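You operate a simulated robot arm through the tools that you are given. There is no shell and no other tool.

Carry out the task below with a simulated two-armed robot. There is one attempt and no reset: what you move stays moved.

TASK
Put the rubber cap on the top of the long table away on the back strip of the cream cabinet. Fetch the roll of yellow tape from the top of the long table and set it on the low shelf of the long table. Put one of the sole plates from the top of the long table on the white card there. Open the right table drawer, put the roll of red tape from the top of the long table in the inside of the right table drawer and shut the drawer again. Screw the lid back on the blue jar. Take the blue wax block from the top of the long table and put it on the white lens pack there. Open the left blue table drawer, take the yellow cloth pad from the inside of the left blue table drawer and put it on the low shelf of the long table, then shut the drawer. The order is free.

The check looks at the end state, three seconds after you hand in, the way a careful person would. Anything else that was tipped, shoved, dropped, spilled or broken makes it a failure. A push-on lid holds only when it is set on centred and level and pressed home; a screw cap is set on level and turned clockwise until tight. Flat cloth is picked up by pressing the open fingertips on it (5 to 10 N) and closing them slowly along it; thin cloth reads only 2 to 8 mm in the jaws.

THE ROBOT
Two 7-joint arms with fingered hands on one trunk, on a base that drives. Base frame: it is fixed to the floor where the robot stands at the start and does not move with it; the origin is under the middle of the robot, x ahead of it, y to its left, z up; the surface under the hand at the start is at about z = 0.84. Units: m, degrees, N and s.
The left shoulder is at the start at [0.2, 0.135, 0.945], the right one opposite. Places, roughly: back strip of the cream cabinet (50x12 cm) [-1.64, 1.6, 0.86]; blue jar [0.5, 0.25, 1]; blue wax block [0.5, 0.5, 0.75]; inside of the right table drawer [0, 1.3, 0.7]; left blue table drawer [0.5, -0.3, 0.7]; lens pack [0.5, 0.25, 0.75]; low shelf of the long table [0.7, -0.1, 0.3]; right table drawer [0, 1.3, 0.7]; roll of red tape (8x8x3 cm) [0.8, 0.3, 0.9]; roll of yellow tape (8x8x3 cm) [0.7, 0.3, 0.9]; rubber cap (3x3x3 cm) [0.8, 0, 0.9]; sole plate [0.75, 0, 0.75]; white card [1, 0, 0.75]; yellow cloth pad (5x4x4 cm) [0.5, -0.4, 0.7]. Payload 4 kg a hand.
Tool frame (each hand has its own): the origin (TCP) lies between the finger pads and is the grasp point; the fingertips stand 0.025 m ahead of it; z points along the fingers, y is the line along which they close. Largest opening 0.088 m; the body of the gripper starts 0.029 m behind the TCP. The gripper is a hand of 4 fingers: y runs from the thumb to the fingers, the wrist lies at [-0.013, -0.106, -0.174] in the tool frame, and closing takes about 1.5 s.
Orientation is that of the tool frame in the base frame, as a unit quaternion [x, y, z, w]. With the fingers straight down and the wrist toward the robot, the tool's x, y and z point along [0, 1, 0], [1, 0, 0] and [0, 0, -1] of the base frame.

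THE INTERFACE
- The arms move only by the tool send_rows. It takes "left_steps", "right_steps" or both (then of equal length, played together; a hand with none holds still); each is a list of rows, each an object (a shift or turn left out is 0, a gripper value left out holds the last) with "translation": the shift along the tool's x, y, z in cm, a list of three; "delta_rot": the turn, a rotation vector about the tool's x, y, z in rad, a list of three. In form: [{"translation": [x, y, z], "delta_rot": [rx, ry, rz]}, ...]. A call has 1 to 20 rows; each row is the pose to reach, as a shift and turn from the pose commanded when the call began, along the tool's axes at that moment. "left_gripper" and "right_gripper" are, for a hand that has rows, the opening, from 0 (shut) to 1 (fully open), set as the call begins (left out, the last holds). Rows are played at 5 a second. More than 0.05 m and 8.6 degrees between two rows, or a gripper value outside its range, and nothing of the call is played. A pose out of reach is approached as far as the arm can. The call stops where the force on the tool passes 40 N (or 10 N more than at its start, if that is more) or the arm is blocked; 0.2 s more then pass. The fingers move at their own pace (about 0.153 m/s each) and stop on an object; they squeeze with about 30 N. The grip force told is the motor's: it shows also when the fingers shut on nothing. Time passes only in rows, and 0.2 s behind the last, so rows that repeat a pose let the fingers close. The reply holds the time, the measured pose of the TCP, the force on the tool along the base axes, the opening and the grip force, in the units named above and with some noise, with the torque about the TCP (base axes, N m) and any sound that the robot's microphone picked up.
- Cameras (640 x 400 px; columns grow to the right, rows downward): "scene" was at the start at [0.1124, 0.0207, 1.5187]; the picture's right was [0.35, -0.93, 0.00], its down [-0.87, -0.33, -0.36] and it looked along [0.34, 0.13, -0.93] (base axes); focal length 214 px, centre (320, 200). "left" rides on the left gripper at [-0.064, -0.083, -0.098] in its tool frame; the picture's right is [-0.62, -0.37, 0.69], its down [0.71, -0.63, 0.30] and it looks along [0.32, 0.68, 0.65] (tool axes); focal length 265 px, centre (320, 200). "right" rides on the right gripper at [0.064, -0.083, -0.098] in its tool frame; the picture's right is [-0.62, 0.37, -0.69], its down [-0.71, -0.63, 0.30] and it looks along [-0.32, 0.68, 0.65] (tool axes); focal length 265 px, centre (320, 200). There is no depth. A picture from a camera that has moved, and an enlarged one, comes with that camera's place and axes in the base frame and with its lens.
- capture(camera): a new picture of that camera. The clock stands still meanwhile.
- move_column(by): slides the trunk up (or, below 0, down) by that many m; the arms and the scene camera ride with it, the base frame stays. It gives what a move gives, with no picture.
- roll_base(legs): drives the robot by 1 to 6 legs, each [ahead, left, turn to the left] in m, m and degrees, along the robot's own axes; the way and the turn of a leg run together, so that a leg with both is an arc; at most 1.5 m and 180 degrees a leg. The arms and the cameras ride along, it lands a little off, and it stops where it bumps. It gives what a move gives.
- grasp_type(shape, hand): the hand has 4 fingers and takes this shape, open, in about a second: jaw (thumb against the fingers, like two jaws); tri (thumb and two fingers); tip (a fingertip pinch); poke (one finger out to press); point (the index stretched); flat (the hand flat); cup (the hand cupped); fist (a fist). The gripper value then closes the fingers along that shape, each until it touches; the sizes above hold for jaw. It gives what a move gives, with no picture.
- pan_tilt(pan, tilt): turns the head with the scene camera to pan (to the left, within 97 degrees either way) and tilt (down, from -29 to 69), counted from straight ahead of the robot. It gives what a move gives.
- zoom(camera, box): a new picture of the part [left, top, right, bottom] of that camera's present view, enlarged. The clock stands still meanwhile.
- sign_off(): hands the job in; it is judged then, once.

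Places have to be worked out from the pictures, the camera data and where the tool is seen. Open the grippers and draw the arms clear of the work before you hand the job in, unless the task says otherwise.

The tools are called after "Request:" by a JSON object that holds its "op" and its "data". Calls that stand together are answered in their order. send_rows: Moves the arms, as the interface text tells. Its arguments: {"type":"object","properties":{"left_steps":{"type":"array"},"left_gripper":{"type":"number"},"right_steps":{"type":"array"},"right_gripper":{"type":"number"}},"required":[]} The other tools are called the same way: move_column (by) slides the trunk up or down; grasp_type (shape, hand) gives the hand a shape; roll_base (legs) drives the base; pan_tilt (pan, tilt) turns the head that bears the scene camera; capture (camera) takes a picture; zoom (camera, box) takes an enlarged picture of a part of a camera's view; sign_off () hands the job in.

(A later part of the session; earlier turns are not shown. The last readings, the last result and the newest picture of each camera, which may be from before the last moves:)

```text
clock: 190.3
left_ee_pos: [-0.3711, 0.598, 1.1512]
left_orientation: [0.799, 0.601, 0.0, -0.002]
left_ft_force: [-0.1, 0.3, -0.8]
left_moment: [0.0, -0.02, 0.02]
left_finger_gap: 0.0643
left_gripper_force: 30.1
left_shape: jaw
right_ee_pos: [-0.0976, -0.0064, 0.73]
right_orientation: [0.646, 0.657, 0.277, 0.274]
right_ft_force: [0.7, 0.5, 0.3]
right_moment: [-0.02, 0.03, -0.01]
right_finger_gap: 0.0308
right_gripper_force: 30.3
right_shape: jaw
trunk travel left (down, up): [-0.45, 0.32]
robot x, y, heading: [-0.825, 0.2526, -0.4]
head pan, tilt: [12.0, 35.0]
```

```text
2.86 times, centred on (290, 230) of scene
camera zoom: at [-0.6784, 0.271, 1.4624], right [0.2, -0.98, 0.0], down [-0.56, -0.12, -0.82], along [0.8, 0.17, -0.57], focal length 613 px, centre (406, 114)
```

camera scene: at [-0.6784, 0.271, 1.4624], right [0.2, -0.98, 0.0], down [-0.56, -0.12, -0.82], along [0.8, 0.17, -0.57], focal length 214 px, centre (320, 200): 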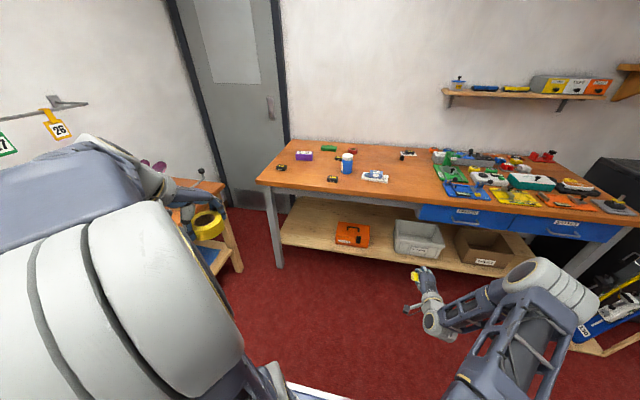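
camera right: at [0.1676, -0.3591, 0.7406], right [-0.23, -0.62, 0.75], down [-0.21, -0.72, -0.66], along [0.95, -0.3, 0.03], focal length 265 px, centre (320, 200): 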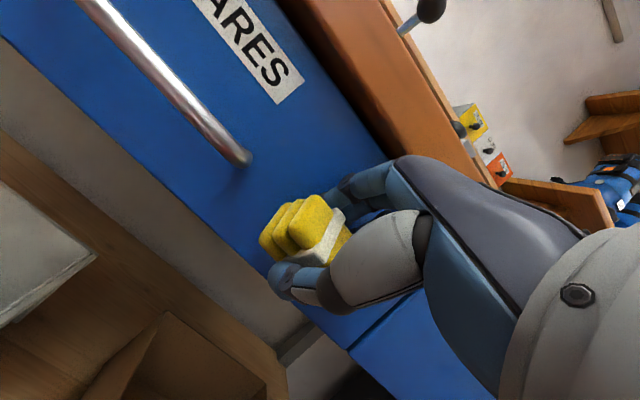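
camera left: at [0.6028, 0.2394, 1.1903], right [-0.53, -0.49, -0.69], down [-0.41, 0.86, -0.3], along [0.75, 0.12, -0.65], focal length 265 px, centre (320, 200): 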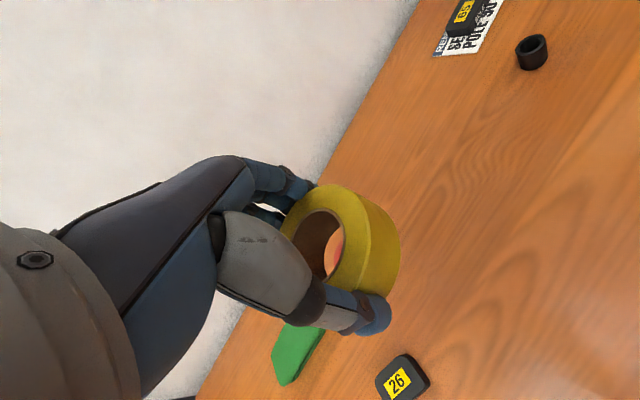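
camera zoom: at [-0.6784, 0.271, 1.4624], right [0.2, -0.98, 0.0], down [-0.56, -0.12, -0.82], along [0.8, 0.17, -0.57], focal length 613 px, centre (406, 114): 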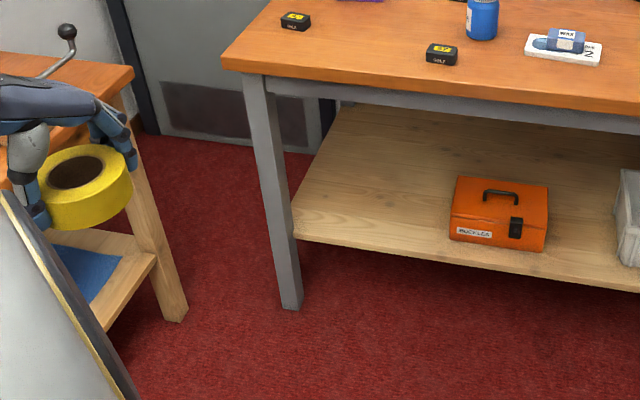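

The shelf (z≈0.30, x≥0.36) is free for y 0.40–0.77. I tuck the right hand (pad) up and in, mirroring the left, before lowering the trunk.

Request:
{"op": "send_rows", "data": {"right_steps": [{"translation": [-0.8, 0.9, -4.1], "delta_rot": [0.07, 0, 0]}, {"translation": [-1.7, 1.8, -8.2], "delta_rot": [0.13, 0, 0]}, {"translation": [-2.5, 2.7, -12.3], "delta_rot": [0.2, 0, 0]}, {"translation": [-3.3, 3.5, -16.5], "delta_rot": [0.27, 0, 0]}, {"translation": [-4.2, 4.4, -20.6], "delta_rot": [0.33, 0, 0]}, {"translation": [-5, 5.3, -24.7], "delta_rot": [0.4, 0, 0]}, {"translation": [-5.8, 6.2, -28.8], "delta_rot": [0.47, 0, 0]}, {"translation": [-6.7, 7.1, -32.9], "delta_rot": [0.53, 0, 0]}, {"translation": [-7.5, 8, -37], "delta_rot": [0.6, 0, 0]}, {"translation": [-8.3, 8.8, -41.1], "delta_rot": [0.67, 0, 0]}, {"translation": [-9.2, 9.7, -45.2], "delta_rot": [0.73, 0, 0]}, {"translation": [-10, 10.6, -49.3], "delta_rot": [0.8, 0, 0]}, {"translation": [-10, 10.6, -49.3], "delta_rot": [0.8, 0, 0]}]}}

Request:
{"op": "capture", "data": {"camera": "right"}}

```text
clock: 193.1
left_ee_pos: [-0.3718, 0.5989, 1.1498]
left_orientation: [0.799, 0.601, 0.0, -0.001]
left_ft_force: [-0.6, 0.8, 0.1]
left_moment: [-0.01, 0.01, 0.02]
left_finger_gap: 0.0643
left_gripper_force: 29.6
left_shape: jaw
right_ee_pos: [-0.3764, -0.109, 1.151]
right_orientation: [0.701, 0.713, -0.001, 0.0]
right_ft_force: [0.1, 0.5, 0.4]
right_moment: [0.0, 0.01, 0.01]
right_finger_gap: 0.0307
right_gripper_force: 29.9
right_shape: jaw
trunk travel left (down, up): [-0.45, 0.32]
robot x, y, heading: [-0.8223, 0.2517, -0.2]
head pan, tilt: [12.0, 35.0]
```

```text
taken
camera right: at [-0.4619, -0.0465, 1.2516], right [0.38, -0.61, 0.69], down [-0.62, -0.72, -0.3], along [0.69, -0.31, -0.65], focal length 265 px, centre (320, 200)
```

right: 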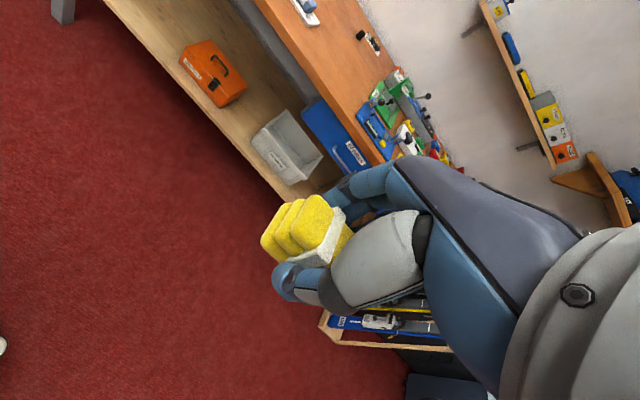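

Now lower the trunk fully (−0.45 m).

Request:
{"op": "move_column", "data": {"by": -0.45}}

Request:
{"op": "roll_base", "data": {"legs": [[0.15, 0.1, 0]]}}

Request:
{"op": "pan_tilt", "data": {"pan": 5, "tilt": 25}}

Request:
{"op": "capture", "data": {"camera": "scene"}}

```text
refused: -0.45 is not a number from -0.4 to 0.4
```

```text
clock: 194.6
left_ee_pos: [-0.2202, 0.699, 1.1516]
left_orientation: [0.799, 0.601, 0.0, -0.002]
left_ft_force: [0.8, 0.3, -1.6]
left_moment: [0.01, -0.01, 0.01]
left_finger_gap: 0.0643
left_gripper_force: 29.9
left_shape: jaw
right_ee_pos: [-0.2229, -0.0095, 1.1511]
right_orientation: [0.701, 0.713, -0.001, 0.0]
right_ft_force: [0.7, -0.3, -2.0]
right_moment: [0.05, 0.02, -0.04]
right_finger_gap: 0.0304
right_gripper_force: 29.8
right_shape: jaw
trunk travel left (down, up): [-0.45, 0.32]
robot x, y, heading: [-0.6755, 0.3507, -0.1]
head pan, tilt: [12.0, 35.0]
```

```text
clock: 195.3
left_ee_pos: [-0.2203, 0.6989, 1.1508]
left_orientation: [0.799, 0.602, 0.0, -0.002]
left_ft_force: [-1.1, 0.2, -0.9]
left_moment: [-0.01, 0.02, 0.01]
left_finger_gap: 0.0641
left_gripper_force: 30.1
left_shape: jaw
right_ee_pos: [-0.2242, -0.0086, 1.1508]
right_orientation: [0.701, 0.713, -0.001, 0.0]
right_ft_force: [-0.3, -0.3, 0.7]
right_moment: [-0.01, 0.0, 0.01]
right_finger_gap: 0.0307
right_gripper_force: 30.2
right_shape: jaw
trunk travel left (down, up): [-0.45, 0.32]
robot x, y, heading: [-0.6728, 0.3544, -0.1]
head pan, tilt: [5.0, 25.0]
```

```text
taken
camera scene: at [-0.5218, 0.3612, 1.4781], right [0.09, -1.0, 0.0], down [-0.42, -0.04, -0.91], along [0.9, 0.08, -0.42], focal length 214 px, centre (320, 200)
```

scene: 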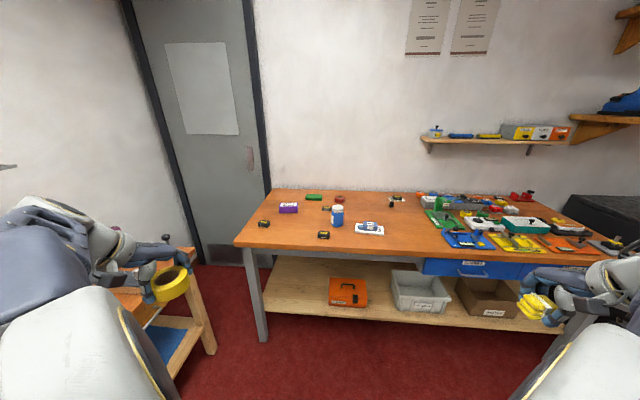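

Column steps are limited to 0.4 m; I shift slightly right for elbow clearance to the side table and lower in two steps.

Request:
{"op": "roll_base", "data": {"legs": [[0, -0.08, 0]]}}

Request:
{"op": "move_column", "data": {"by": -0.4}}

Request:
{"op": "move_column", "data": {"by": -0.05}}

Request:
{"op": "capture", "data": {"camera": "scene"}}

```text
clock: 196.4
left_ee_pos: [-0.2203, 0.6171, 1.151]
left_orientation: [0.799, 0.602, 0.0, -0.001]
left_ft_force: [0.3, -0.6, -1.6]
left_moment: [0.01, 0.01, 0.02]
left_finger_gap: 0.0644
left_gripper_force: 29.2
left_shape: jaw
right_ee_pos: [-0.2246, -0.0893, 1.1525]
right_orientation: [0.701, 0.713, -0.001, 0.001]
right_ft_force: [-0.2, 0.2, -1.0]
right_moment: [0.0, -0.01, 0.01]
right_finger_gap: 0.0304
right_gripper_force: 30.6
right_shape: jaw
trunk travel left (down, up): [-0.45, 0.32]
robot x, y, heading: [-0.674, 0.2705, -0.4]
head pan, tilt: [5.0, 25.0]
```

```text
clock: 200.2
left_ee_pos: [-0.2207, 0.6168, 0.7511]
left_orientation: [0.799, 0.602, 0.0, -0.001]
left_ft_force: [-1.0, -0.5, -0.4]
left_moment: [0.01, -0.04, 0.0]
left_finger_gap: 0.0643
left_gripper_force: 30.1
left_shape: jaw
right_ee_pos: [-0.2255, -0.0903, 0.7524]
right_orientation: [0.702, 0.713, -0.001, 0.0]
right_ft_force: [0.3, -1.1, -0.9]
right_moment: [0.02, 0.01, 0.05]
right_finger_gap: 0.0303
right_gripper_force: 30.1
right_shape: jaw
trunk travel left (down, up): [-0.05, 0.72]
robot x, y, heading: [-0.6748, 0.2721, -0.1]
head pan, tilt: [5.0, 25.0]
```

```text
clock: 201.2
left_ee_pos: [-0.2208, 0.6183, 0.7003]
left_orientation: [0.799, 0.602, 0.0, -0.002]
left_ft_force: [-0.2, -0.2, -0.6]
left_moment: [-0.01, 0.0, 0.0]
left_finger_gap: 0.0641
left_gripper_force: 29.7
left_shape: jaw
right_ee_pos: [-0.2243, -0.09, 0.7028]
right_orientation: [0.701, 0.713, 0.0, 0.001]
right_ft_force: [-0.6, 0.0, -0.2]
right_moment: [0.02, -0.03, -0.02]
right_finger_gap: 0.031
right_gripper_force: 30.3
right_shape: jaw
trunk travel left (down, up): [0.0, 0.77]
robot x, y, heading: [-0.6765, 0.2697, -0.1]
head pan, tilt: [5.0, 25.0]
```

```text
taken
camera scene: at [-0.5221, 0.2805, 1.0282], right [0.08, -1.0, 0.0], down [-0.42, -0.04, -0.91], along [0.9, 0.08, -0.42], focal length 214 px, centre (320, 200)
```

scene: 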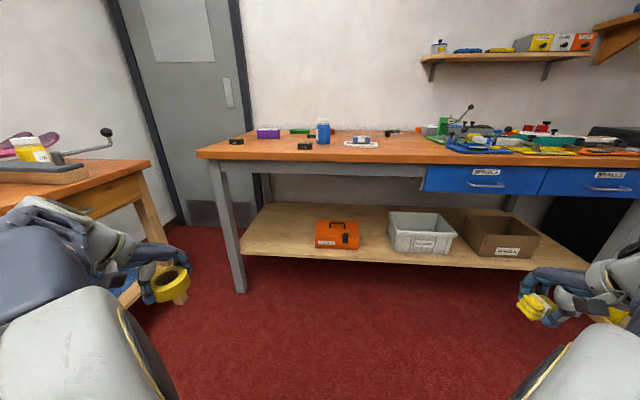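

Everything cleared. I extend the left hand forward and down to shelf height, still in front of the table.

Request:
{"op": "send_rows", "data": {"left_steps": [{"translation": [0.3, 2.9, 3.3]}, {"translation": [0.7, 5.7, 6.6]}, {"translation": [1, 8.6, 9.9]}, {"translation": [1.3, 11.5, 13.2]}, {"translation": [1.7, 14.4, 16.5]}, {"translation": [2, 17.2, 19.8]}, {"translation": [2.3, 20.1, 23.1]}, {"translation": [2.7, 23, 26.4]}, {"translation": [3, 25.8, 29.7]}, {"translation": [3.35, 28.7, 33]}, {"translation": [3.35, 28.7, 33]}]}}

Request:
{"op": "capture", "data": {"camera": "scene"}}

Request:
{"op": "capture", "data": {"camera": "left"}}

```text
clock: 203.6
left_ee_pos: [0.0674, 0.569, 0.3707]
left_orientation: [0.799, 0.601, 0.0, -0.001]
left_ft_force: [-0.4, 1.1, -0.7]
left_moment: [0.02, -0.02, 0.0]
left_finger_gap: 0.0641
left_gripper_force: 30.1
left_shape: jaw
right_ee_pos: [-0.2243, -0.0902, 0.7015]
right_orientation: [0.701, 0.713, 0.0, 0.001]
right_ft_force: [-0.8, 0.7, -0.4]
right_moment: [0.0, 0.02, -0.02]
right_finger_gap: 0.0306
right_gripper_force: 29.8
right_shape: jaw
trunk travel left (down, up): [0.0, 0.77]
robot x, y, heading: [-0.6756, 0.2736, -0.3]
head pan, tilt: [5.0, 25.0]
```

```text
taken
camera scene: at [-0.5221, 0.2805, 1.0281], right [0.08, -1.0, 0.0], down [-0.42, -0.04, -0.91], along [0.9, 0.08, -0.42], focal length 214 px, centre (320, 200)
```

scene: 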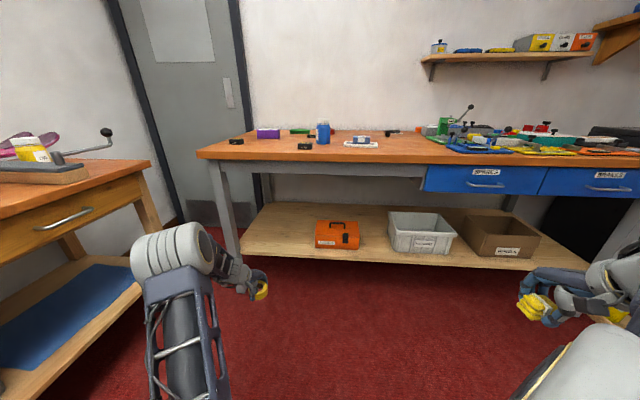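

```text
taken
camera left: at [-0.0307, 0.5299, 0.47], right [-0.53, -0.49, -0.69], down [-0.41, 0.86, -0.3], along [0.75, 0.12, -0.65], focal length 265 px, centre (320, 200)
```

left: 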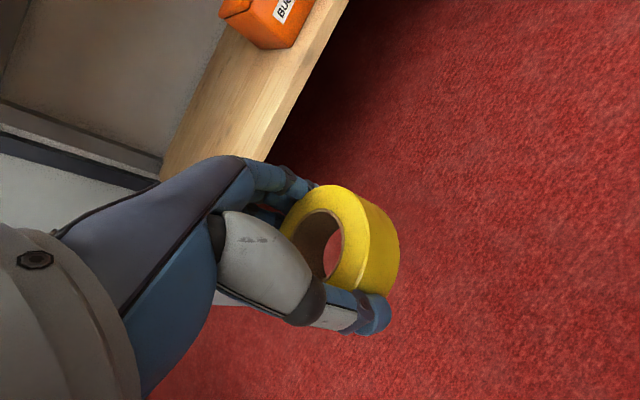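

The elbow would come close to the table edge, so I extend the arm 14 cm further first, then drive in.

Request:
{"op": "send_rows", "data": {"left_steps": [{"translation": [1.3, 4.5, 0]}, {"translation": [2.6, 9, 0]}, {"translation": [3.9, 13.5, 0]}, {"translation": [3.9, 13.5, 0]}]}}

Request:
{"op": "roll_base", "data": {"legs": [[0.1, 0.03, 0]]}}

Request:
{"op": "capture", "data": {"camera": "scene"}}

Request:
{"op": "capture", "data": {"camera": "left"}}

```text
clock: 204.6
left_ee_pos: [0.2078, 0.5725, 0.3692]
left_orientation: [0.799, 0.601, 0.001, -0.001]
left_ft_force: [0.6, 0.2, 0.3]
left_moment: [0.01, -0.01, -0.03]
left_finger_gap: 0.0639
left_gripper_force: 30.4
left_shape: jaw
right_ee_pos: [-0.2244, -0.0902, 0.7016]
right_orientation: [0.702, 0.712, -0.001, 0.001]
right_ft_force: [0.5, 0.6, -0.6]
right_moment: [-0.02, -0.02, 0.01]
right_finger_gap: 0.0306
right_gripper_force: 29.9
right_shape: jaw
trunk travel left (down, up): [0.0, 0.77]
robot x, y, heading: [-0.6711, 0.2702, -0.2]
head pan, tilt: [5.0, 25.0]
```

```text
clock: 205.7
left_ee_pos: [0.3076, 0.6011, 0.3693]
left_orientation: [0.8, 0.6, 0.0, -0.002]
left_ft_force: [0.3, 0.1, -0.4]
left_moment: [-0.04, -0.01, 0.0]
left_finger_gap: 0.0638
left_gripper_force: 29.8
left_shape: jaw
right_ee_pos: [-0.1269, -0.061, 0.7012]
right_orientation: [0.701, 0.713, -0.001, 0.0]
right_ft_force: [0.2, 0.7, -1.5]
right_moment: [0.01, 0.0, -0.04]
right_finger_gap: 0.0309
right_gripper_force: 29.7
right_shape: jaw
trunk travel left (down, up): [0.0, 0.77]
robot x, y, heading: [-0.5762, 0.301, -0.2]
head pan, tilt: [5.0, 25.0]
```

```text
taken
camera scene: at [-0.4236, 0.3103, 1.0281], right [0.08, -1.0, 0.0], down [-0.42, -0.03, -0.91], along [0.9, 0.07, -0.42], focal length 214 px, centre (320, 200)
```

scene: 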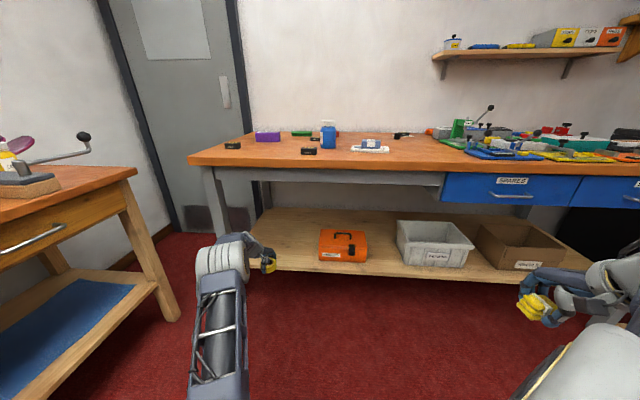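

```text
taken
camera left: at [0.2099, 0.5624, 0.4686], right [-0.53, -0.49, -0.69], down [-0.41, 0.86, -0.3], along [0.75, 0.12, -0.65], focal length 265 px, centre (320, 200)
```

left: 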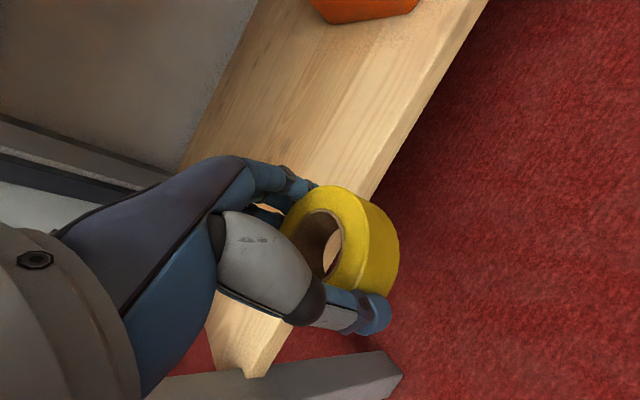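

The shelf's front edge is at x≈0.345. I drive 0.13 m further so the roll is over the shelf at x≈0.44.

Request:
{"op": "roll_base", "data": {"legs": [[0.13, 0, 0]]}}

Request:
{"op": "capture", "data": {"camera": "left"}}

Request:
{"op": "capture", "data": {"camera": "scene"}}

```text
clock: 207.0
left_ee_pos: [0.4387, 0.6008, 0.3699]
left_orientation: [0.799, 0.601, 0.0, -0.002]
left_ft_force: [1.2, -1.2, -0.5]
left_moment: [-0.02, -0.03, 0.01]
left_finger_gap: 0.0639
left_gripper_force: 29.7
left_shape: jaw
right_ee_pos: [0.0046, -0.0601, 0.7013]
right_orientation: [0.701, 0.713, 0.0, 0.0]
right_ft_force: [1.3, 0.3, -1.3]
right_moment: [0.0, -0.01, -0.04]
right_finger_gap: 0.0306
right_gripper_force: 30.1
right_shape: jaw
trunk travel left (down, up): [0.0, 0.77]
robot x, y, heading: [-0.4448, 0.298, -0.2]
head pan, tilt: [5.0, 25.0]
```

```text
taken
camera left: at [0.3416, 0.5626, 0.4686], right [-0.53, -0.49, -0.69], down [-0.41, 0.86, -0.3], along [0.75, 0.12, -0.65], focal length 265 px, centre (320, 200)
```

left: 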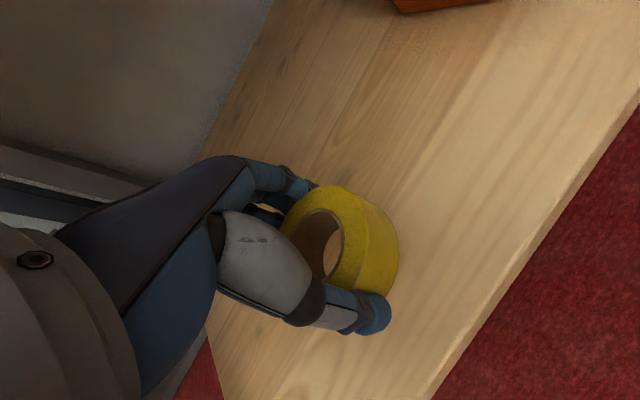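

```text
taken
camera scene: at [-0.2916, 0.3099, 1.0281], right [0.08, -1.0, 0.0], down [-0.42, -0.04, -0.91], along [0.9, 0.08, -0.42], focal length 214 px, centre (320, 200)
```

scene: 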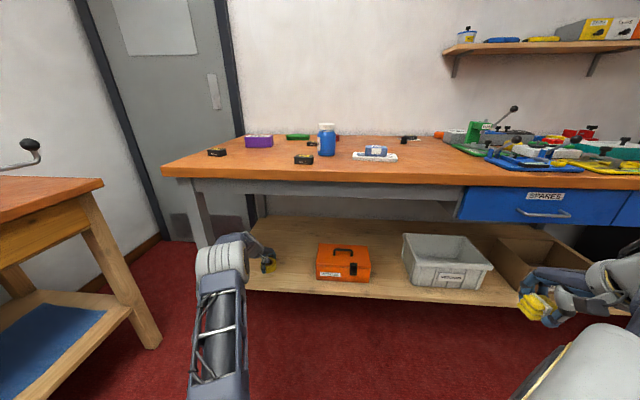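

Over the shelf. I lower gently in steps to feel the shelf.

Request:
{"op": "send_rows", "data": {"left_steps": [{"translation": [0, 0, 1.5]}, {"translation": [0, 0, 2.8]}, {"translation": [0, 0, 3.3]}, {"translation": [0, 0, 3.6]}, {"translation": [0, 0, 3.6]}]}}

Request:
{"op": "capture", "data": {"camera": "left"}}

```text
clock: 208.2
left_ee_pos: [0.438, 0.6008, 0.334]
left_orientation: [0.799, 0.601, 0.0, -0.001]
left_ft_force: [0.5, 0.0, -0.1]
left_moment: [0.0, -0.01, -0.01]
left_finger_gap: 0.064
left_gripper_force: 29.6
left_shape: jaw
right_ee_pos: [0.0057, -0.0613, 0.7013]
right_orientation: [0.701, 0.713, 0.0, 0.001]
right_ft_force: [0.0, 0.4, -1.5]
right_moment: [0.01, -0.04, 0.0]
right_finger_gap: 0.0307
right_gripper_force: 29.8
right_shape: jaw
trunk travel left (down, up): [0.0, 0.77]
robot x, y, heading: [-0.4426, 0.2985, -0.2]
head pan, tilt: [5.0, 25.0]
```

```text
taken
camera left: at [0.3417, 0.5623, 0.4323], right [-0.53, -0.49, -0.69], down [-0.41, 0.86, -0.3], along [0.75, 0.12, -0.65], focal length 265 px, centre (320, 200)
```

left: 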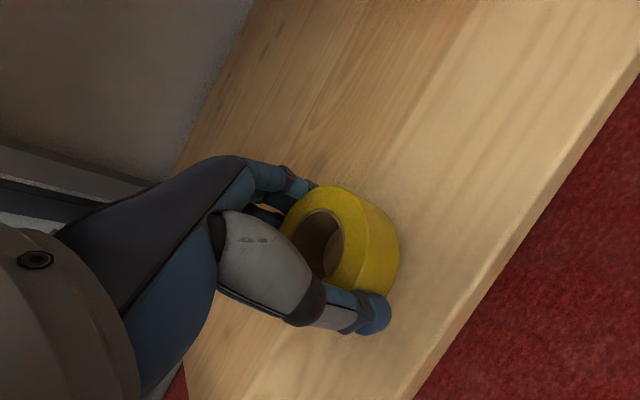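

Still free; continue down in 3 mm steps until contact.

Request:
{"op": "send_rows", "data": {"left_steps": [{"translation": [0, 0, 0.3]}, {"translation": [0, 0, 0.6]}, {"translation": [0, 0, 0.6]}]}}

Request:
{"op": "send_rows", "data": {"left_steps": [{"translation": [0, 0, 0.3]}, {"translation": [0, 0, 0.5]}, {"translation": [0, 0, 0.5]}]}}

```text
clock: 209.0
left_ee_pos: [0.439, 0.6012, 0.3267]
left_orientation: [0.799, 0.602, 0.0, -0.001]
left_ft_force: [0.2, 0.4, -1.0]
left_moment: [0.01, -0.02, -0.02]
left_finger_gap: 0.064
left_gripper_force: 30.6
left_shape: jaw
right_ee_pos: [0.0043, -0.0606, 0.7014]
right_orientation: [0.701, 0.713, 0.0, 0.001]
right_ft_force: [-0.4, -0.3, 0.3]
right_moment: [0.01, -0.02, -0.01]
right_finger_gap: 0.0305
right_gripper_force: 30.1
right_shape: jaw
trunk travel left (down, up): [0.0, 0.77]
robot x, y, heading: [-0.4393, 0.303, -0.1]
head pan, tilt: [5.0, 25.0]
```

```text
clock: 209.8
left_ee_pos: [0.4387, 0.6008, 0.3212]
left_orientation: [0.799, 0.602, 0.0, -0.001]
left_ft_force: [0.5, -0.4, -0.9]
left_moment: [0.04, -0.02, -0.01]
left_finger_gap: 0.064
left_gripper_force: 29.7
left_shape: jaw
right_ee_pos: [0.0062, -0.0609, 0.7015]
right_orientation: [0.701, 0.713, -0.001, 0.0]
right_ft_force: [0.5, 0.8, -0.6]
right_moment: [-0.03, -0.01, 0.01]
right_finger_gap: 0.0306
right_gripper_force: 30.3
right_shape: jaw
trunk travel left (down, up): [0.0, 0.77]
robot x, y, heading: [-0.4412, 0.3019, -0.3]
head pan, tilt: [5.0, 25.0]
```

No contact yet; keep lowering.

Request:
{"op": "send_rows", "data": {"left_steps": [{"translation": [0, 0, 0.3]}, {"translation": [0, 0, 0.6]}, {"translation": [0, 0, 0.9]}, {"translation": [0, 0, 0.9]}]}}

Request:
{"op": "capture", "data": {"camera": "left"}}

```text
clock: 210.8
left_ee_pos: [0.4383, 0.6019, 0.3151]
left_orientation: [0.8, 0.601, 0.001, 0.0]
left_ft_force: [0.7, -1.6, 8.6]
left_moment: [-0.06, -0.1, -0.05]
left_finger_gap: 0.0637
left_gripper_force: 29.9
left_shape: jaw
right_ee_pos: [0.0039, -0.0616, 0.7024]
right_orientation: [0.702, 0.713, -0.002, 0.001]
right_ft_force: [-0.1, 0.7, 0.2]
right_moment: [0.03, -0.02, -0.04]
right_finger_gap: 0.0303
right_gripper_force: 29.5
right_shape: jaw
trunk travel left (down, up): [0.0, 0.77]
robot x, y, heading: [-0.4485, 0.3021, -0.2]
head pan, tilt: [5.0, 25.0]
```

```text
taken
camera left: at [0.3419, 0.5624, 0.4143], right [-0.52, -0.49, -0.69], down [-0.41, 0.86, -0.3], along [0.75, 0.12, -0.65], focal length 265 px, centre (320, 200)
```

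left: 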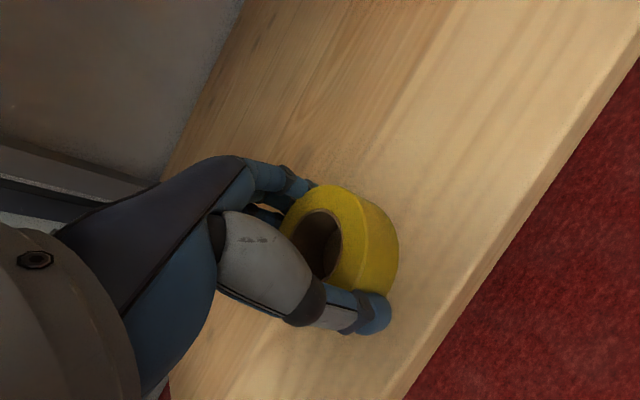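

Contact (shelf z≈0.285). Release, raise 9 cm and look.

Request:
{"op": "send_rows", "data": {"left_steps": [{}, {}, {}, {}, {}, {"translation": [0, 0, -2]}, {"translation": [0, 0, -5]}, {"translation": [0, 0, -9]}, {"translation": [0, 0, -9]}], "left_gripper": 1}}

Request:
{"op": "capture", "data": {"camera": "left"}}

```text
clock: 212.8
left_ee_pos: [0.4384, 0.6028, 0.4026]
left_orientation: [0.799, 0.601, 0.0, -0.001]
left_ft_force: [0.0, 0.5, -0.5]
left_moment: [-0.04, -0.02, 0.0]
left_finger_gap: 0.0877
left_gripper_force: 0.2
left_shape: jaw
right_ee_pos: [0.0044, -0.0614, 0.7004]
right_orientation: [0.702, 0.712, -0.002, 0.0]
right_ft_force: [-0.4, -0.7, -0.1]
right_moment: [0.01, 0.0, -0.01]
right_finger_gap: 0.0307
right_gripper_force: 30.1
right_shape: jaw
trunk travel left (down, up): [0.0, 0.77]
robot x, y, heading: [-0.4389, 0.3013, -0.0]
head pan, tilt: [5.0, 25.0]
```

```text
taken
camera left: at [0.3411, 0.563, 0.5012], right [-0.53, -0.49, -0.69], down [-0.41, 0.86, -0.3], along [0.75, 0.12, -0.65], focal length 265 px, centre (320, 200)
```

left: 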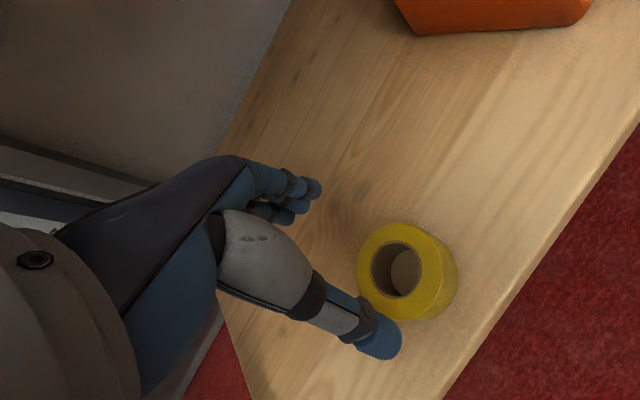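

The yellow roll sits on the shelf. I back off 0.3 m, retract the left arm to its tucked pose, and inspect the gap between toolbox and bin for the pad.

Request:
{"op": "roll_base", "data": {"legs": [[-0.3, 0, 0]]}}

Request:
{"op": "send_rows", "data": {"left_steps": [{"translation": [0, -4, -2]}, {"translation": [0, -8, -4]}, {"translation": [0, -12, -7]}, {"translation": [0, -16, -10]}, {"translation": [0, -20, -13]}, {"translation": [0, -24, -16]}, {"translation": [0, -28, -19]}, {"translation": [0, -32, -22]}, {"translation": [0, -36, -25]}, {"translation": [0, -40, -28]}, {"translation": [0, -42, -30]}]}}

Request:
{"op": "pan_tilt", "data": {"pan": -8, "tilt": 28}}

Request:
{"op": "zoom", "data": {"camera": "scene", "box": [220, 170, 400, 290]}}

Request:
{"op": "capture", "data": {"camera": "scene"}}

```text
clock: 214.9
left_ee_pos: [0.1337, 0.6083, 0.4022]
left_orientation: [0.797, 0.604, 0.0, 0.0]
left_ft_force: [0.2, -1.1, 0.0]
left_moment: [0.01, 0.02, -0.02]
left_finger_gap: 0.0878
left_gripper_force: 0.0
left_shape: jaw
right_ee_pos: [-0.2945, -0.0583, 0.7014]
right_orientation: [0.699, 0.715, 0.0, 0.001]
right_ft_force: [-0.1, -0.6, -0.4]
right_moment: [0.02, -0.02, 0.01]
right_finger_gap: 0.0305
right_gripper_force: 30.4
right_shape: jaw
trunk travel left (down, up): [0.0, 0.77]
robot x, y, heading: [-0.7453, 0.3054, 0.2]
head pan, tilt: [5.0, 25.0]
```

```text
clock: 217.3
left_ee_pos: [-0.2707, 0.7214, 0.7019]
left_orientation: [0.798, 0.603, 0.0, 0.0]
left_ft_force: [0.0, 0.0, 0.8]
left_moment: [-0.02, 0.0, -0.05]
left_finger_gap: 0.0878
left_gripper_force: 0.1
left_shape: jaw
right_ee_pos: [-0.2945, -0.058, 0.6999]
right_orientation: [0.7, 0.715, 0.0, 0.0]
right_ft_force: [-0.1, 0.0, -1.1]
right_moment: [0.0, 0.01, -0.02]
right_finger_gap: 0.0305
right_gripper_force: 30.4
right_shape: jaw
trunk travel left (down, up): [0.0, 0.77]
robot x, y, heading: [-0.7466, 0.297, 0.2]
head pan, tilt: [5.0, 25.0]
```

```text
clock: 218.0
left_ee_pos: [-0.2699, 0.7206, 0.7025]
left_orientation: [0.797, 0.604, 0.0, -0.001]
left_ft_force: [-0.4, 0.7, 0.0]
left_moment: [0.01, -0.02, 0.05]
left_finger_gap: 0.088
left_gripper_force: 0.1
left_shape: jaw
right_ee_pos: [-0.2944, -0.0567, 0.7016]
right_orientation: [0.699, 0.715, 0.0, 0.0]
right_ft_force: [0.7, 0.2, -1.1]
right_moment: [-0.02, -0.01, 0.0]
right_finger_gap: 0.0307
right_gripper_force: 30.5
right_shape: jaw
trunk travel left (down, up): [0.0, 0.77]
robot x, y, heading: [-0.7452, 0.3029, 0.1]
head pan, tilt: [-8.0, 28.0]
```

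```text
3.33 times, centred on (310, 230) of scene
camera zoom: at [-0.5949, 0.2903, 1.0234], right [-0.14, -0.99, 0.0], down [-0.47, 0.06, -0.88], along [0.87, -0.12, -0.47], focal length 715 px, centre (353, 100)
```

zoom: 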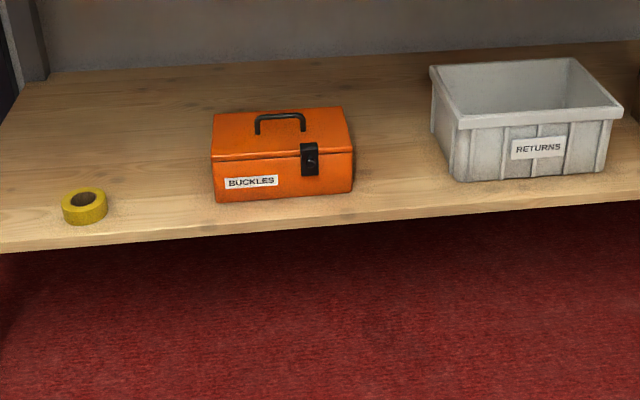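

```text
taken
camera scene: at [-0.5949, 0.2903, 1.0234], right [-0.14, -0.99, 0.0], down [-0.47, 0.06, -0.88], along [0.87, -0.12, -0.47], focal length 214 px, centre (320, 200)
```

scene: 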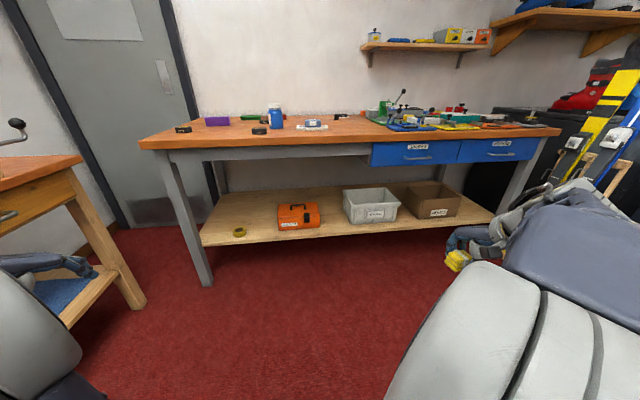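

The gap between toolbox (y 0.149) and bin rim (y −0.025) is 17 cm, centre y≈0.062. I extend the right hand with the pad toward it, staying in front of the shelf for now.

Request:
{"op": "send_rows", "data": {"right_steps": [{"translation": [0.4, 3.2, 2.3]}, {"translation": [0.9, 6.5, 4.6]}, {"translation": [1.3, 9.7, 6.9]}, {"translation": [1.8, 13, 9.2]}, {"translation": [2.2, 16.2, 11.5]}, {"translation": [2.7, 19.4, 13.8]}, {"translation": [3.1, 22.7, 16.2]}, {"translation": [3.6, 25.9, 18.5]}, {"translation": [4, 29.1, 20.8]}, {"translation": [4.5, 32.4, 23.1]}, {"translation": [4.9, 35.6, 25.4]}, {"translation": [5.4, 38.9, 27.7]}, {"translation": [5.8, 42.1, 30]}, {"translation": [5.8, 42.1, 30]}]}}

Request:
{"op": "roll_base", "data": {"legs": [[0, 0.05, 0], [0.15, 0, 0]]}}

Request:
{"op": "capture", "data": {"camera": "scene"}}

Request:
{"op": "capture", "data": {"camera": "right"}}

```text
clock: 221.0
left_ee_pos: [-0.2707, 0.7213, 0.7017]
left_orientation: [0.797, 0.604, 0.0, -0.001]
left_ft_force: [-0.8, -0.2, 0.1]
left_moment: [-0.03, -0.01, -0.01]
left_finger_gap: 0.0878
left_gripper_force: 0.0
left_shape: jaw
right_ee_pos: [0.1295, 0.011, 0.4032]
right_orientation: [0.699, 0.715, -0.001, 0.001]
right_ft_force: [-0.2, 0.1, 0.0]
right_moment: [0.04, 0.02, 0.02]
right_finger_gap: 0.0306
right_gripper_force: 30.2
right_shape: jaw
trunk travel left (down, up): [0.0, 0.77]
robot x, y, heading: [-0.7437, 0.3005, 0.1]
head pan, tilt: [-8.0, 28.0]
```

```text
clock: 222.9
left_ee_pos: [-0.1203, 0.7699, 0.7032]
left_orientation: [0.799, 0.602, 0.0, -0.001]
left_ft_force: [-0.8, -0.1, 0.4]
left_moment: [-0.03, -0.02, -0.02]
left_finger_gap: 0.0877
left_gripper_force: 0.0
left_shape: jaw
right_ee_pos: [0.277, 0.0585, 0.4037]
right_orientation: [0.7, 0.714, -0.001, 0.0]
right_ft_force: [0.1, 0.6, -0.9]
right_moment: [-0.01, 0.02, -0.01]
right_finger_gap: 0.0305
right_gripper_force: 29.7
right_shape: jaw
trunk travel left (down, up): [0.0, 0.77]
robot x, y, heading: [-0.5971, 0.3524, -0.2]
head pan, tilt: [-8.0, 28.0]
```

```text
taken
camera scene: at [-0.4465, 0.3401, 1.0233], right [-0.14, -0.99, 0.0], down [-0.47, 0.07, -0.88], along [0.87, -0.12, -0.47], focal length 214 px, centre (320, 200)
```

scene: 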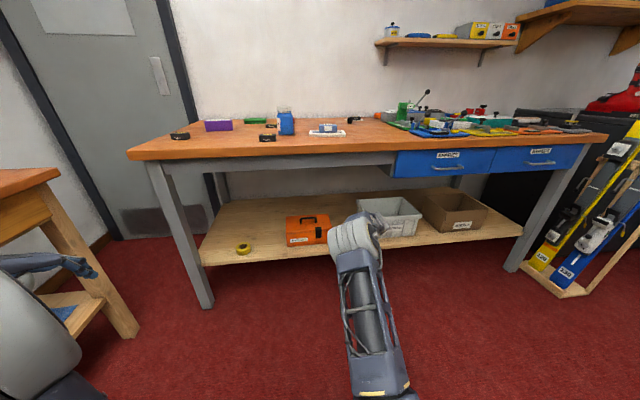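

```text
taken
camera right: at [0.1898, 0.1213, 0.5022], right [0.38, -0.61, 0.69], down [-0.62, -0.73, -0.3], along [0.69, -0.31, -0.65], focal length 265 px, centre (320, 200)
```

right: 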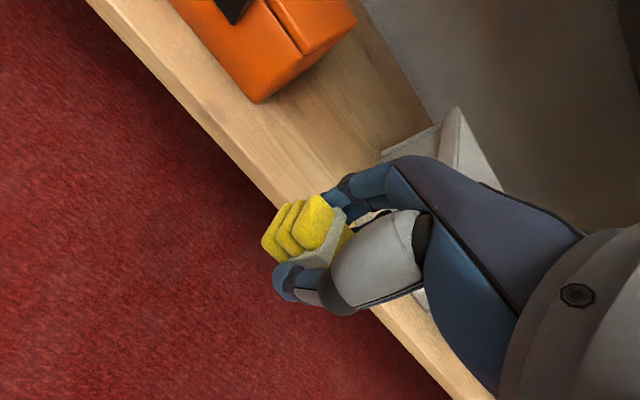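

Path is clear. Drive 0.125 m ahead over the gap and check the clearances.

Request:
{"op": "roll_base", "data": {"legs": [[0.125, 0, 0]]}}

Request:
{"op": "capture", "data": {"camera": "right"}}

Request:
{"op": "zoom", "data": {"camera": "scene", "box": [260, 190, 460, 310]}}

```text
clock: 224.1
left_ee_pos: [0.0023, 0.7713, 0.7033]
left_orientation: [0.798, 0.603, 0.001, -0.001]
left_ft_force: [-0.6, 0.1, 0.7]
left_moment: [0.0, 0.01, 0.03]
left_finger_gap: 0.088
left_gripper_force: 0.0
left_shape: jaw
right_ee_pos: [0.3993, 0.0584, 0.402]
right_orientation: [0.7, 0.714, -0.001, 0.0]
right_ft_force: [-0.3, -0.1, -0.5]
right_moment: [0.02, -0.02, -0.02]
right_finger_gap: 0.0306
right_gripper_force: 30.4
right_shape: jaw
trunk travel left (down, up): [0.0, 0.77]
robot x, y, heading: [-0.4773, 0.3528, 0.2]
head pan, tilt: [-8.0, 28.0]
```

```text
taken
camera right: at [0.3129, 0.1215, 0.5022], right [0.38, -0.61, 0.69], down [-0.62, -0.73, -0.3], along [0.69, -0.31, -0.65], focal length 265 px, centre (320, 200)
```

right: 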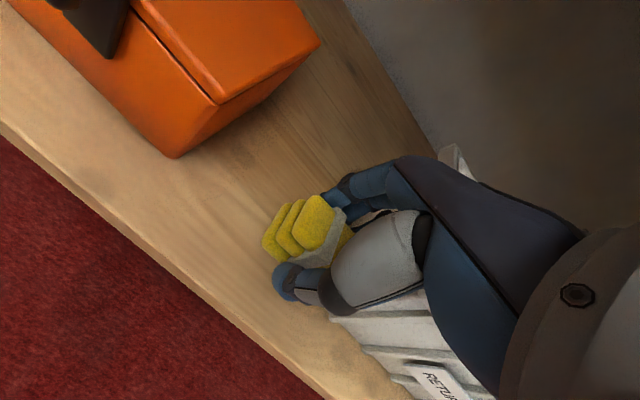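

```text
3.20 times, centred on (360, 250) of scene
camera zoom: at [-0.3235, 0.3402, 1.0233], right [-0.14, -0.99, 0.0], down [-0.47, 0.06, -0.88], along [0.87, -0.12, -0.47], focal length 686 px, centre (192, 40)
```

zoom: 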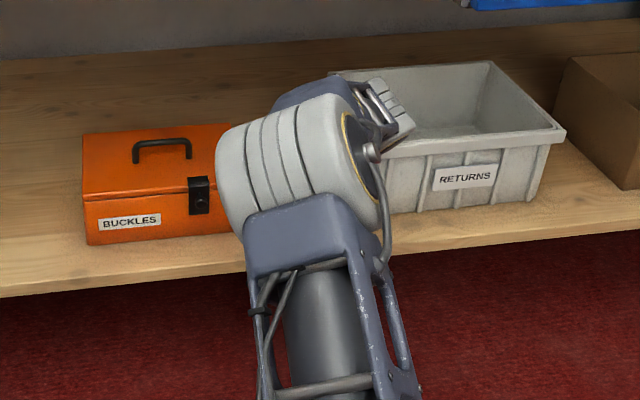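

Clear on both sides. I lower the pad: 8 cm first, then feel for the shelf.

Request:
{"op": "send_rows", "data": {"right_steps": [{"translation": [0.3, 0.5, 3]}, {"translation": [0.3, 0.5, 6]}, {"translation": [0.3, 0.5, 8]}, {"translation": [0.3, 0.5, 8]}]}}

Request:
{"op": "send_rows", "data": {"right_steps": [{"translation": [0, 0, 0.4]}, {"translation": [0, 0, 0.8]}, {"translation": [0, 0, 1.0]}, {"translation": [0, 0, 1.0]}]}}

Request:
{"op": "capture", "data": {"camera": "right"}}

```text
clock: 225.1
left_ee_pos: [0.002, 0.771, 0.7017]
left_orientation: [0.797, 0.604, 0.0, -0.001]
left_ft_force: [0.0, -0.1, -0.3]
left_moment: [-0.01, -0.01, 0.0]
left_finger_gap: 0.0876
left_gripper_force: 0.1
left_shape: jaw
right_ee_pos: [0.4023, 0.0618, 0.3221]
right_orientation: [0.699, 0.715, 0.0, 0.0]
right_ft_force: [-0.2, -0.5, -0.8]
right_moment: [-0.02, -0.03, 0.02]
right_finger_gap: 0.0306
right_gripper_force: 29.4
right_shape: jaw
trunk travel left (down, up): [0.0, 0.77]
robot x, y, heading: [-0.4734, 0.3522, -0.1]
head pan, tilt: [-8.0, 28.0]
```

```text
clock: 226.1
left_ee_pos: [0.0022, 0.7699, 0.702]
left_orientation: [0.797, 0.604, 0.0, -0.001]
left_ft_force: [1.0, -0.4, 0.4]
left_moment: [0.02, -0.02, 0.0]
left_finger_gap: 0.0877
left_gripper_force: 0.0
left_shape: jaw
right_ee_pos: [0.404, 0.062, 0.3122]
right_orientation: [0.7, 0.715, -0.001, 0.001]
right_ft_force: [0.4, 0.1, -0.9]
right_moment: [-0.04, 0.01, 0.03]
right_finger_gap: 0.0307
right_gripper_force: 29.8
right_shape: jaw
trunk travel left (down, up): [0.0, 0.77]
robot x, y, heading: [-0.4744, 0.3512, -0.0]
head pan, tilt: [-8.0, 28.0]
```

```text
taken
camera right: at [0.3178, 0.1248, 0.4119], right [0.38, -0.61, 0.69], down [-0.62, -0.73, -0.3], along [0.69, -0.31, -0.65], focal length 265 px, centre (320, 200)
```

right: 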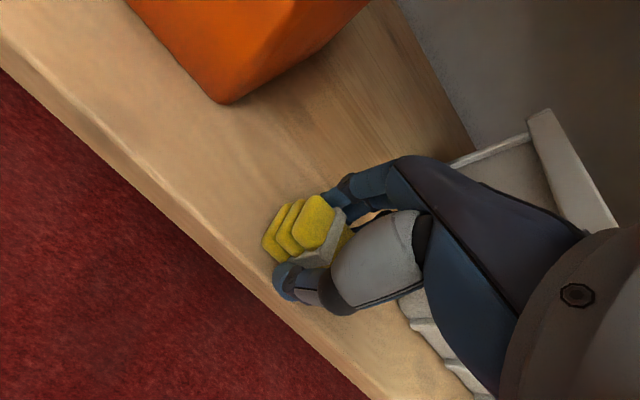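

Not in contact yet; a few more millimetres.

Request:
{"op": "send_rows", "data": {"right_steps": [{"translation": [0, 0, 0.2]}, {"translation": [0, 0, 0.4]}, {"translation": [0, 0, 0.4]}]}}

Request:
{"op": "send_rows", "data": {"right_steps": [{}, {}, {}, {}, {}, {}, {"translation": [0, 0, -2]}, {"translation": [0, 0, -5]}, {"translation": [0, 0, -9]}, {"translation": [0, 0, -9]}], "right_gripper": 1}}

Request:
{"op": "capture", "data": {"camera": "right"}}

```text
clock: 226.9
left_ee_pos: [0.0006, 0.7706, 0.7033]
left_orientation: [0.797, 0.604, 0.0, -0.001]
left_ft_force: [0.6, -0.1, -0.1]
left_moment: [0.02, -0.01, -0.02]
left_finger_gap: 0.0877
left_gripper_force: 0.1
left_shape: jaw
right_ee_pos: [0.4048, 0.061, 0.3112]
right_orientation: [0.699, 0.715, 0.001, 0.002]
right_ft_force: [-3.9, 1.4, 15.6]
right_moment: [0.09, -0.16, 0.03]
right_finger_gap: 0.0309
right_gripper_force: 30.0
right_shape: jaw
trunk travel left (down, up): [0.0, 0.77]
robot x, y, heading: [-0.476, 0.3527, -0.0]
head pan, tilt: [-8.0, 28.0]
```

```text
clock: 229.1
left_ee_pos: [0.0018, 0.7711, 0.702]
left_orientation: [0.798, 0.602, 0.0, -0.001]
left_ft_force: [-1.2, 0.1, 0.1]
left_moment: [0.0, 0.01, 0.01]
left_finger_gap: 0.0878
left_gripper_force: 0.0
left_shape: jaw
right_ee_pos: [0.4018, 0.0622, 0.3971]
right_orientation: [0.699, 0.715, 0.0, 0.001]
right_ft_force: [0.1, -1.0, -0.4]
right_moment: [-0.03, 0.01, -0.01]
right_finger_gap: 0.0875
right_gripper_force: 0.0
right_shape: jaw
trunk travel left (down, up): [0.0, 0.77]
robot x, y, heading: [-0.4733, 0.3546, -0.1]
head pan, tilt: [-8.0, 28.0]
```

```text
taken
camera right: at [0.316, 0.1259, 0.4973], right [0.38, -0.61, 0.69], down [-0.62, -0.73, -0.3], along [0.69, -0.31, -0.65], focal length 265 px, centre (320, 200)
```

right: 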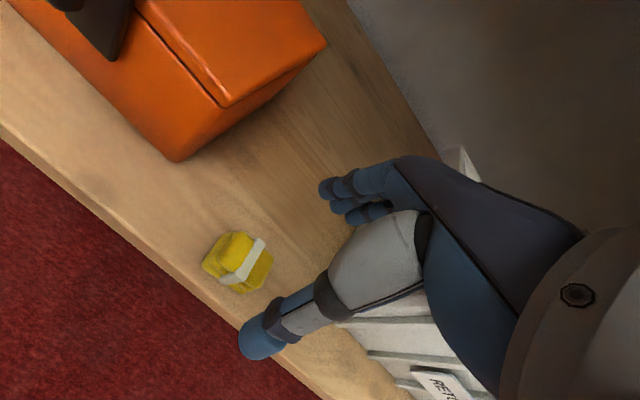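

Pad placed on the shelf. I back out, tuck the right arm and raise the trunk by 0.55 m.

Request:
{"op": "roll_base", "data": {"legs": [[-0.32, 0, 0]]}}

Request:
{"op": "send_rows", "data": {"right_steps": [{"translation": [-0.5, -3.4, -2.3]}, {"translation": [-1, -6.8, -4.6]}, {"translation": [-1.5, -10.2, -6.9]}, {"translation": [-2, -13.6, -9.2]}, {"translation": [-2.5, -17, -11.5]}, {"translation": [-3, -20.4, -13.8]}, {"translation": [-3.5, -23.8, -16.1]}, {"translation": [-4, -27.2, -18.4]}, {"translation": [-4.5, -30.6, -20.7]}, {"translation": [-5, -34, -23]}, {"translation": [-5.5, -37.4, -25.3]}, {"translation": [-5.8, -40, -28]}]}}

Request:
{"op": "move_column", "data": {"by": 0.4}}

Request:
{"op": "move_column", "data": {"by": 0.15}}

Request:
{"op": "capture", "data": {"camera": "scene"}}

```text
clock: 231.3
left_ee_pos: [-0.3169, 0.7714, 0.7033]
left_orientation: [0.798, 0.602, 0.001, 0.0]
left_ft_force: [-0.7, -0.7, 0.7]
left_moment: [0.0, 0.0, 0.0]
left_finger_gap: 0.0879
left_gripper_force: 0.1
left_shape: jaw
right_ee_pos: [0.0835, 0.0621, 0.3981]
right_orientation: [0.7, 0.714, -0.001, 0.001]
right_ft_force: [0.7, 0.0, -0.9]
right_moment: [0.02, 0.02, 0.01]
right_finger_gap: 0.0874
right_gripper_force: 0.0
right_shape: jaw
trunk travel left (down, up): [0.0, 0.77]
robot x, y, heading: [-0.7957, 0.352, -0.2]
head pan, tilt: [-8.0, 28.0]
```

```text
clock: 233.9
left_ee_pos: [-0.3168, 0.7712, 0.7027]
left_orientation: [0.798, 0.603, 0.001, -0.001]
left_ft_force: [-0.8, 0.4, -0.1]
left_moment: [-0.03, 0.04, 0.02]
left_finger_gap: 0.088
left_gripper_force: 0.1
left_shape: jaw
right_ee_pos: [-0.3187, -0.0032, 0.6776]
right_orientation: [0.699, 0.715, -0.001, 0.0]
right_ft_force: [0.2, -0.5, 0.0]
right_moment: [0.02, -0.06, -0.01]
right_finger_gap: 0.0879
right_gripper_force: 0.1
right_shape: jaw
trunk travel left (down, up): [0.0, 0.77]
robot x, y, heading: [-0.7919, 0.3529, 0.3]
head pan, tilt: [-8.0, 28.0]
```

```text
clock: 237.7
left_ee_pos: [-0.317, 0.7709, 1.1017]
left_orientation: [0.798, 0.602, 0.0, -0.001]
left_ft_force: [-0.1, -0.2, 0.7]
left_moment: [-0.01, 0.04, -0.03]
left_finger_gap: 0.0881
left_gripper_force: 0.0
left_shape: jaw
right_ee_pos: [-0.3183, -0.0032, 1.0763]
right_orientation: [0.7, 0.714, -0.001, 0.001]
right_ft_force: [0.7, -0.2, 0.2]
right_moment: [-0.01, -0.02, 0.02]
right_finger_gap: 0.0877
right_gripper_force: 0.1
right_shape: jaw
trunk travel left (down, up): [-0.4, 0.37]
robot x, y, heading: [-0.7942, 0.3505, 0.1]
head pan, tilt: [-8.0, 28.0]
```

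```text
clock: 239.4
left_ee_pos: [-0.3165, 0.7707, 1.2526]
left_orientation: [0.797, 0.604, 0.001, -0.001]
left_ft_force: [-0.8, 0.5, 0.7]
left_moment: [0.0, 0.0, 0.0]
left_finger_gap: 0.0877
left_gripper_force: 0.0
left_shape: jaw
right_ee_pos: [-0.3182, -0.0033, 1.2278]
right_orientation: [0.699, 0.715, -0.001, 0.001]
right_ft_force: [-0.5, 0.3, 0.5]
right_moment: [-0.02, -0.01, -0.02]
right_finger_gap: 0.0875
right_gripper_force: 0.0
right_shape: jaw
trunk travel left (down, up): [-0.55, 0.22]
robot x, y, heading: [-0.7917, 0.3508, 0.1]
head pan, tilt: [-8.0, 28.0]
```

```text
taken
camera scene: at [-0.6424, 0.34, 1.5733], right [-0.14, -0.99, 0.0], down [-0.47, 0.06, -0.88], along [0.87, -0.12, -0.47], focal length 214 px, centre (320, 200)
```

scene: 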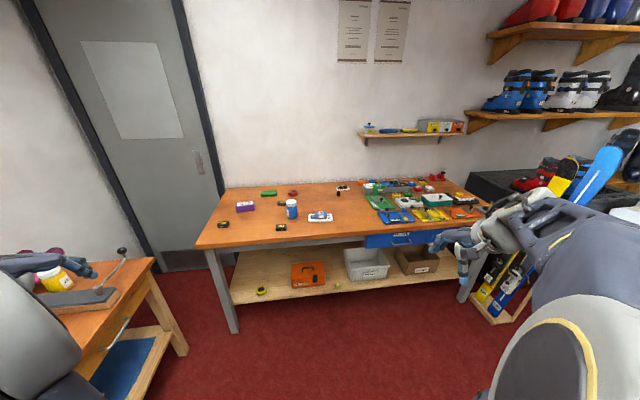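

Tape and pad are both on the shelf. Now back to the table at about (−0.02, 0.17) for the red roll (left) and rubber cap (right).

Request:
{"op": "roll_base", "data": {"legs": [[0.4, -0.1, 0], [0.37, -0.08, 0]]}}

Request:
{"op": "pan_tilt", "data": {"pan": 0, "tilt": 40}}

Request:
{"op": "capture", "data": {"camera": "scene"}}

Request:
{"op": "zoom", "data": {"camera": "scene", "box": [250, 160, 370, 240]}}

```text
clock: 244.0
left_ee_pos: [0.4543, 0.5731, 1.2521]
left_orientation: [0.803, 0.596, 0.0, -0.002]
left_ft_force: [-0.2, 0.0, 0.3]
left_moment: [-0.02, -0.04, 0.02]
left_finger_gap: 0.0879
left_gripper_force: 0.0
left_shape: jaw
right_ee_pos: [0.4387, -0.199, 1.2279]
right_orientation: [0.706, 0.708, 0.0, 0.001]
right_ft_force: [-0.4, -0.8, -0.3]
right_moment: [-0.02, -0.01, -0.03]
right_finger_gap: 0.0875
right_gripper_force: 0.0
right_shape: jaw
trunk travel left (down, up): [-0.55, 0.22]
robot x, y, heading: [-0.028, 0.1644, -1.2]
head pan, tilt: [-8.0, 28.0]
```

```text
clock: 244.7
left_ee_pos: [0.455, 0.5741, 1.2519]
left_orientation: [0.803, 0.596, 0.0, -0.001]
left_ft_force: [-0.6, -0.2, 0.1]
left_moment: [-0.02, -0.02, -0.01]
left_finger_gap: 0.0879
left_gripper_force: 0.0
left_shape: jaw
right_ee_pos: [0.44, -0.1984, 1.2278]
right_orientation: [0.706, 0.708, -0.001, 0.0]
right_ft_force: [0.6, -0.7, 0.8]
right_moment: [0.01, -0.01, -0.01]
right_finger_gap: 0.0878
right_gripper_force: 0.0
right_shape: jaw
trunk travel left (down, up): [-0.55, 0.22]
robot x, y, heading: [-0.0314, 0.1644, -1.2]
head pan, tilt: [0.0, 40.0]
```

```text
taken
camera scene: at [0.116, 0.162, 1.5549], right [-0.02, -1.0, 0.0], down [-0.64, 0.01, -0.77], along [0.77, -0.01, -0.64], focal length 214 px, centre (320, 200)
```

scene: 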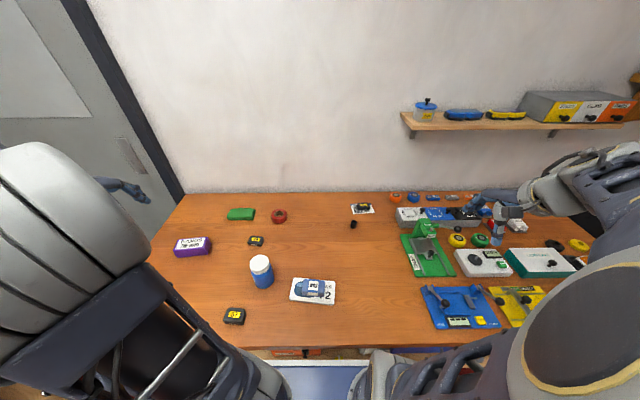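

```text
5.00 times, centred on (310, 200) of scene
camera zoom: at [0.116, 0.162, 1.5549], right [-0.02, -1.0, 0.0], down [-0.64, 0.01, -0.77], along [0.77, -0.01, -0.64], focal length 1072 px, centre (370, 200)
```

zoom: 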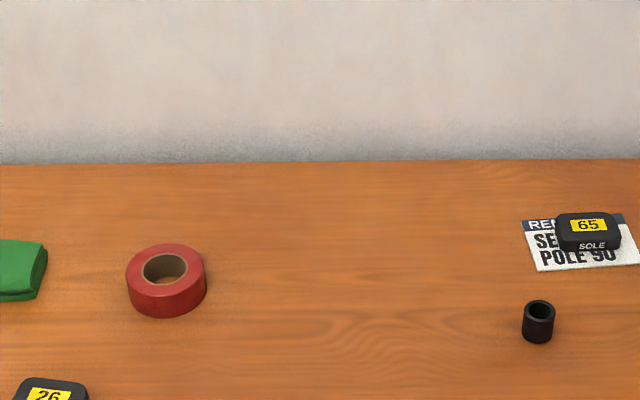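

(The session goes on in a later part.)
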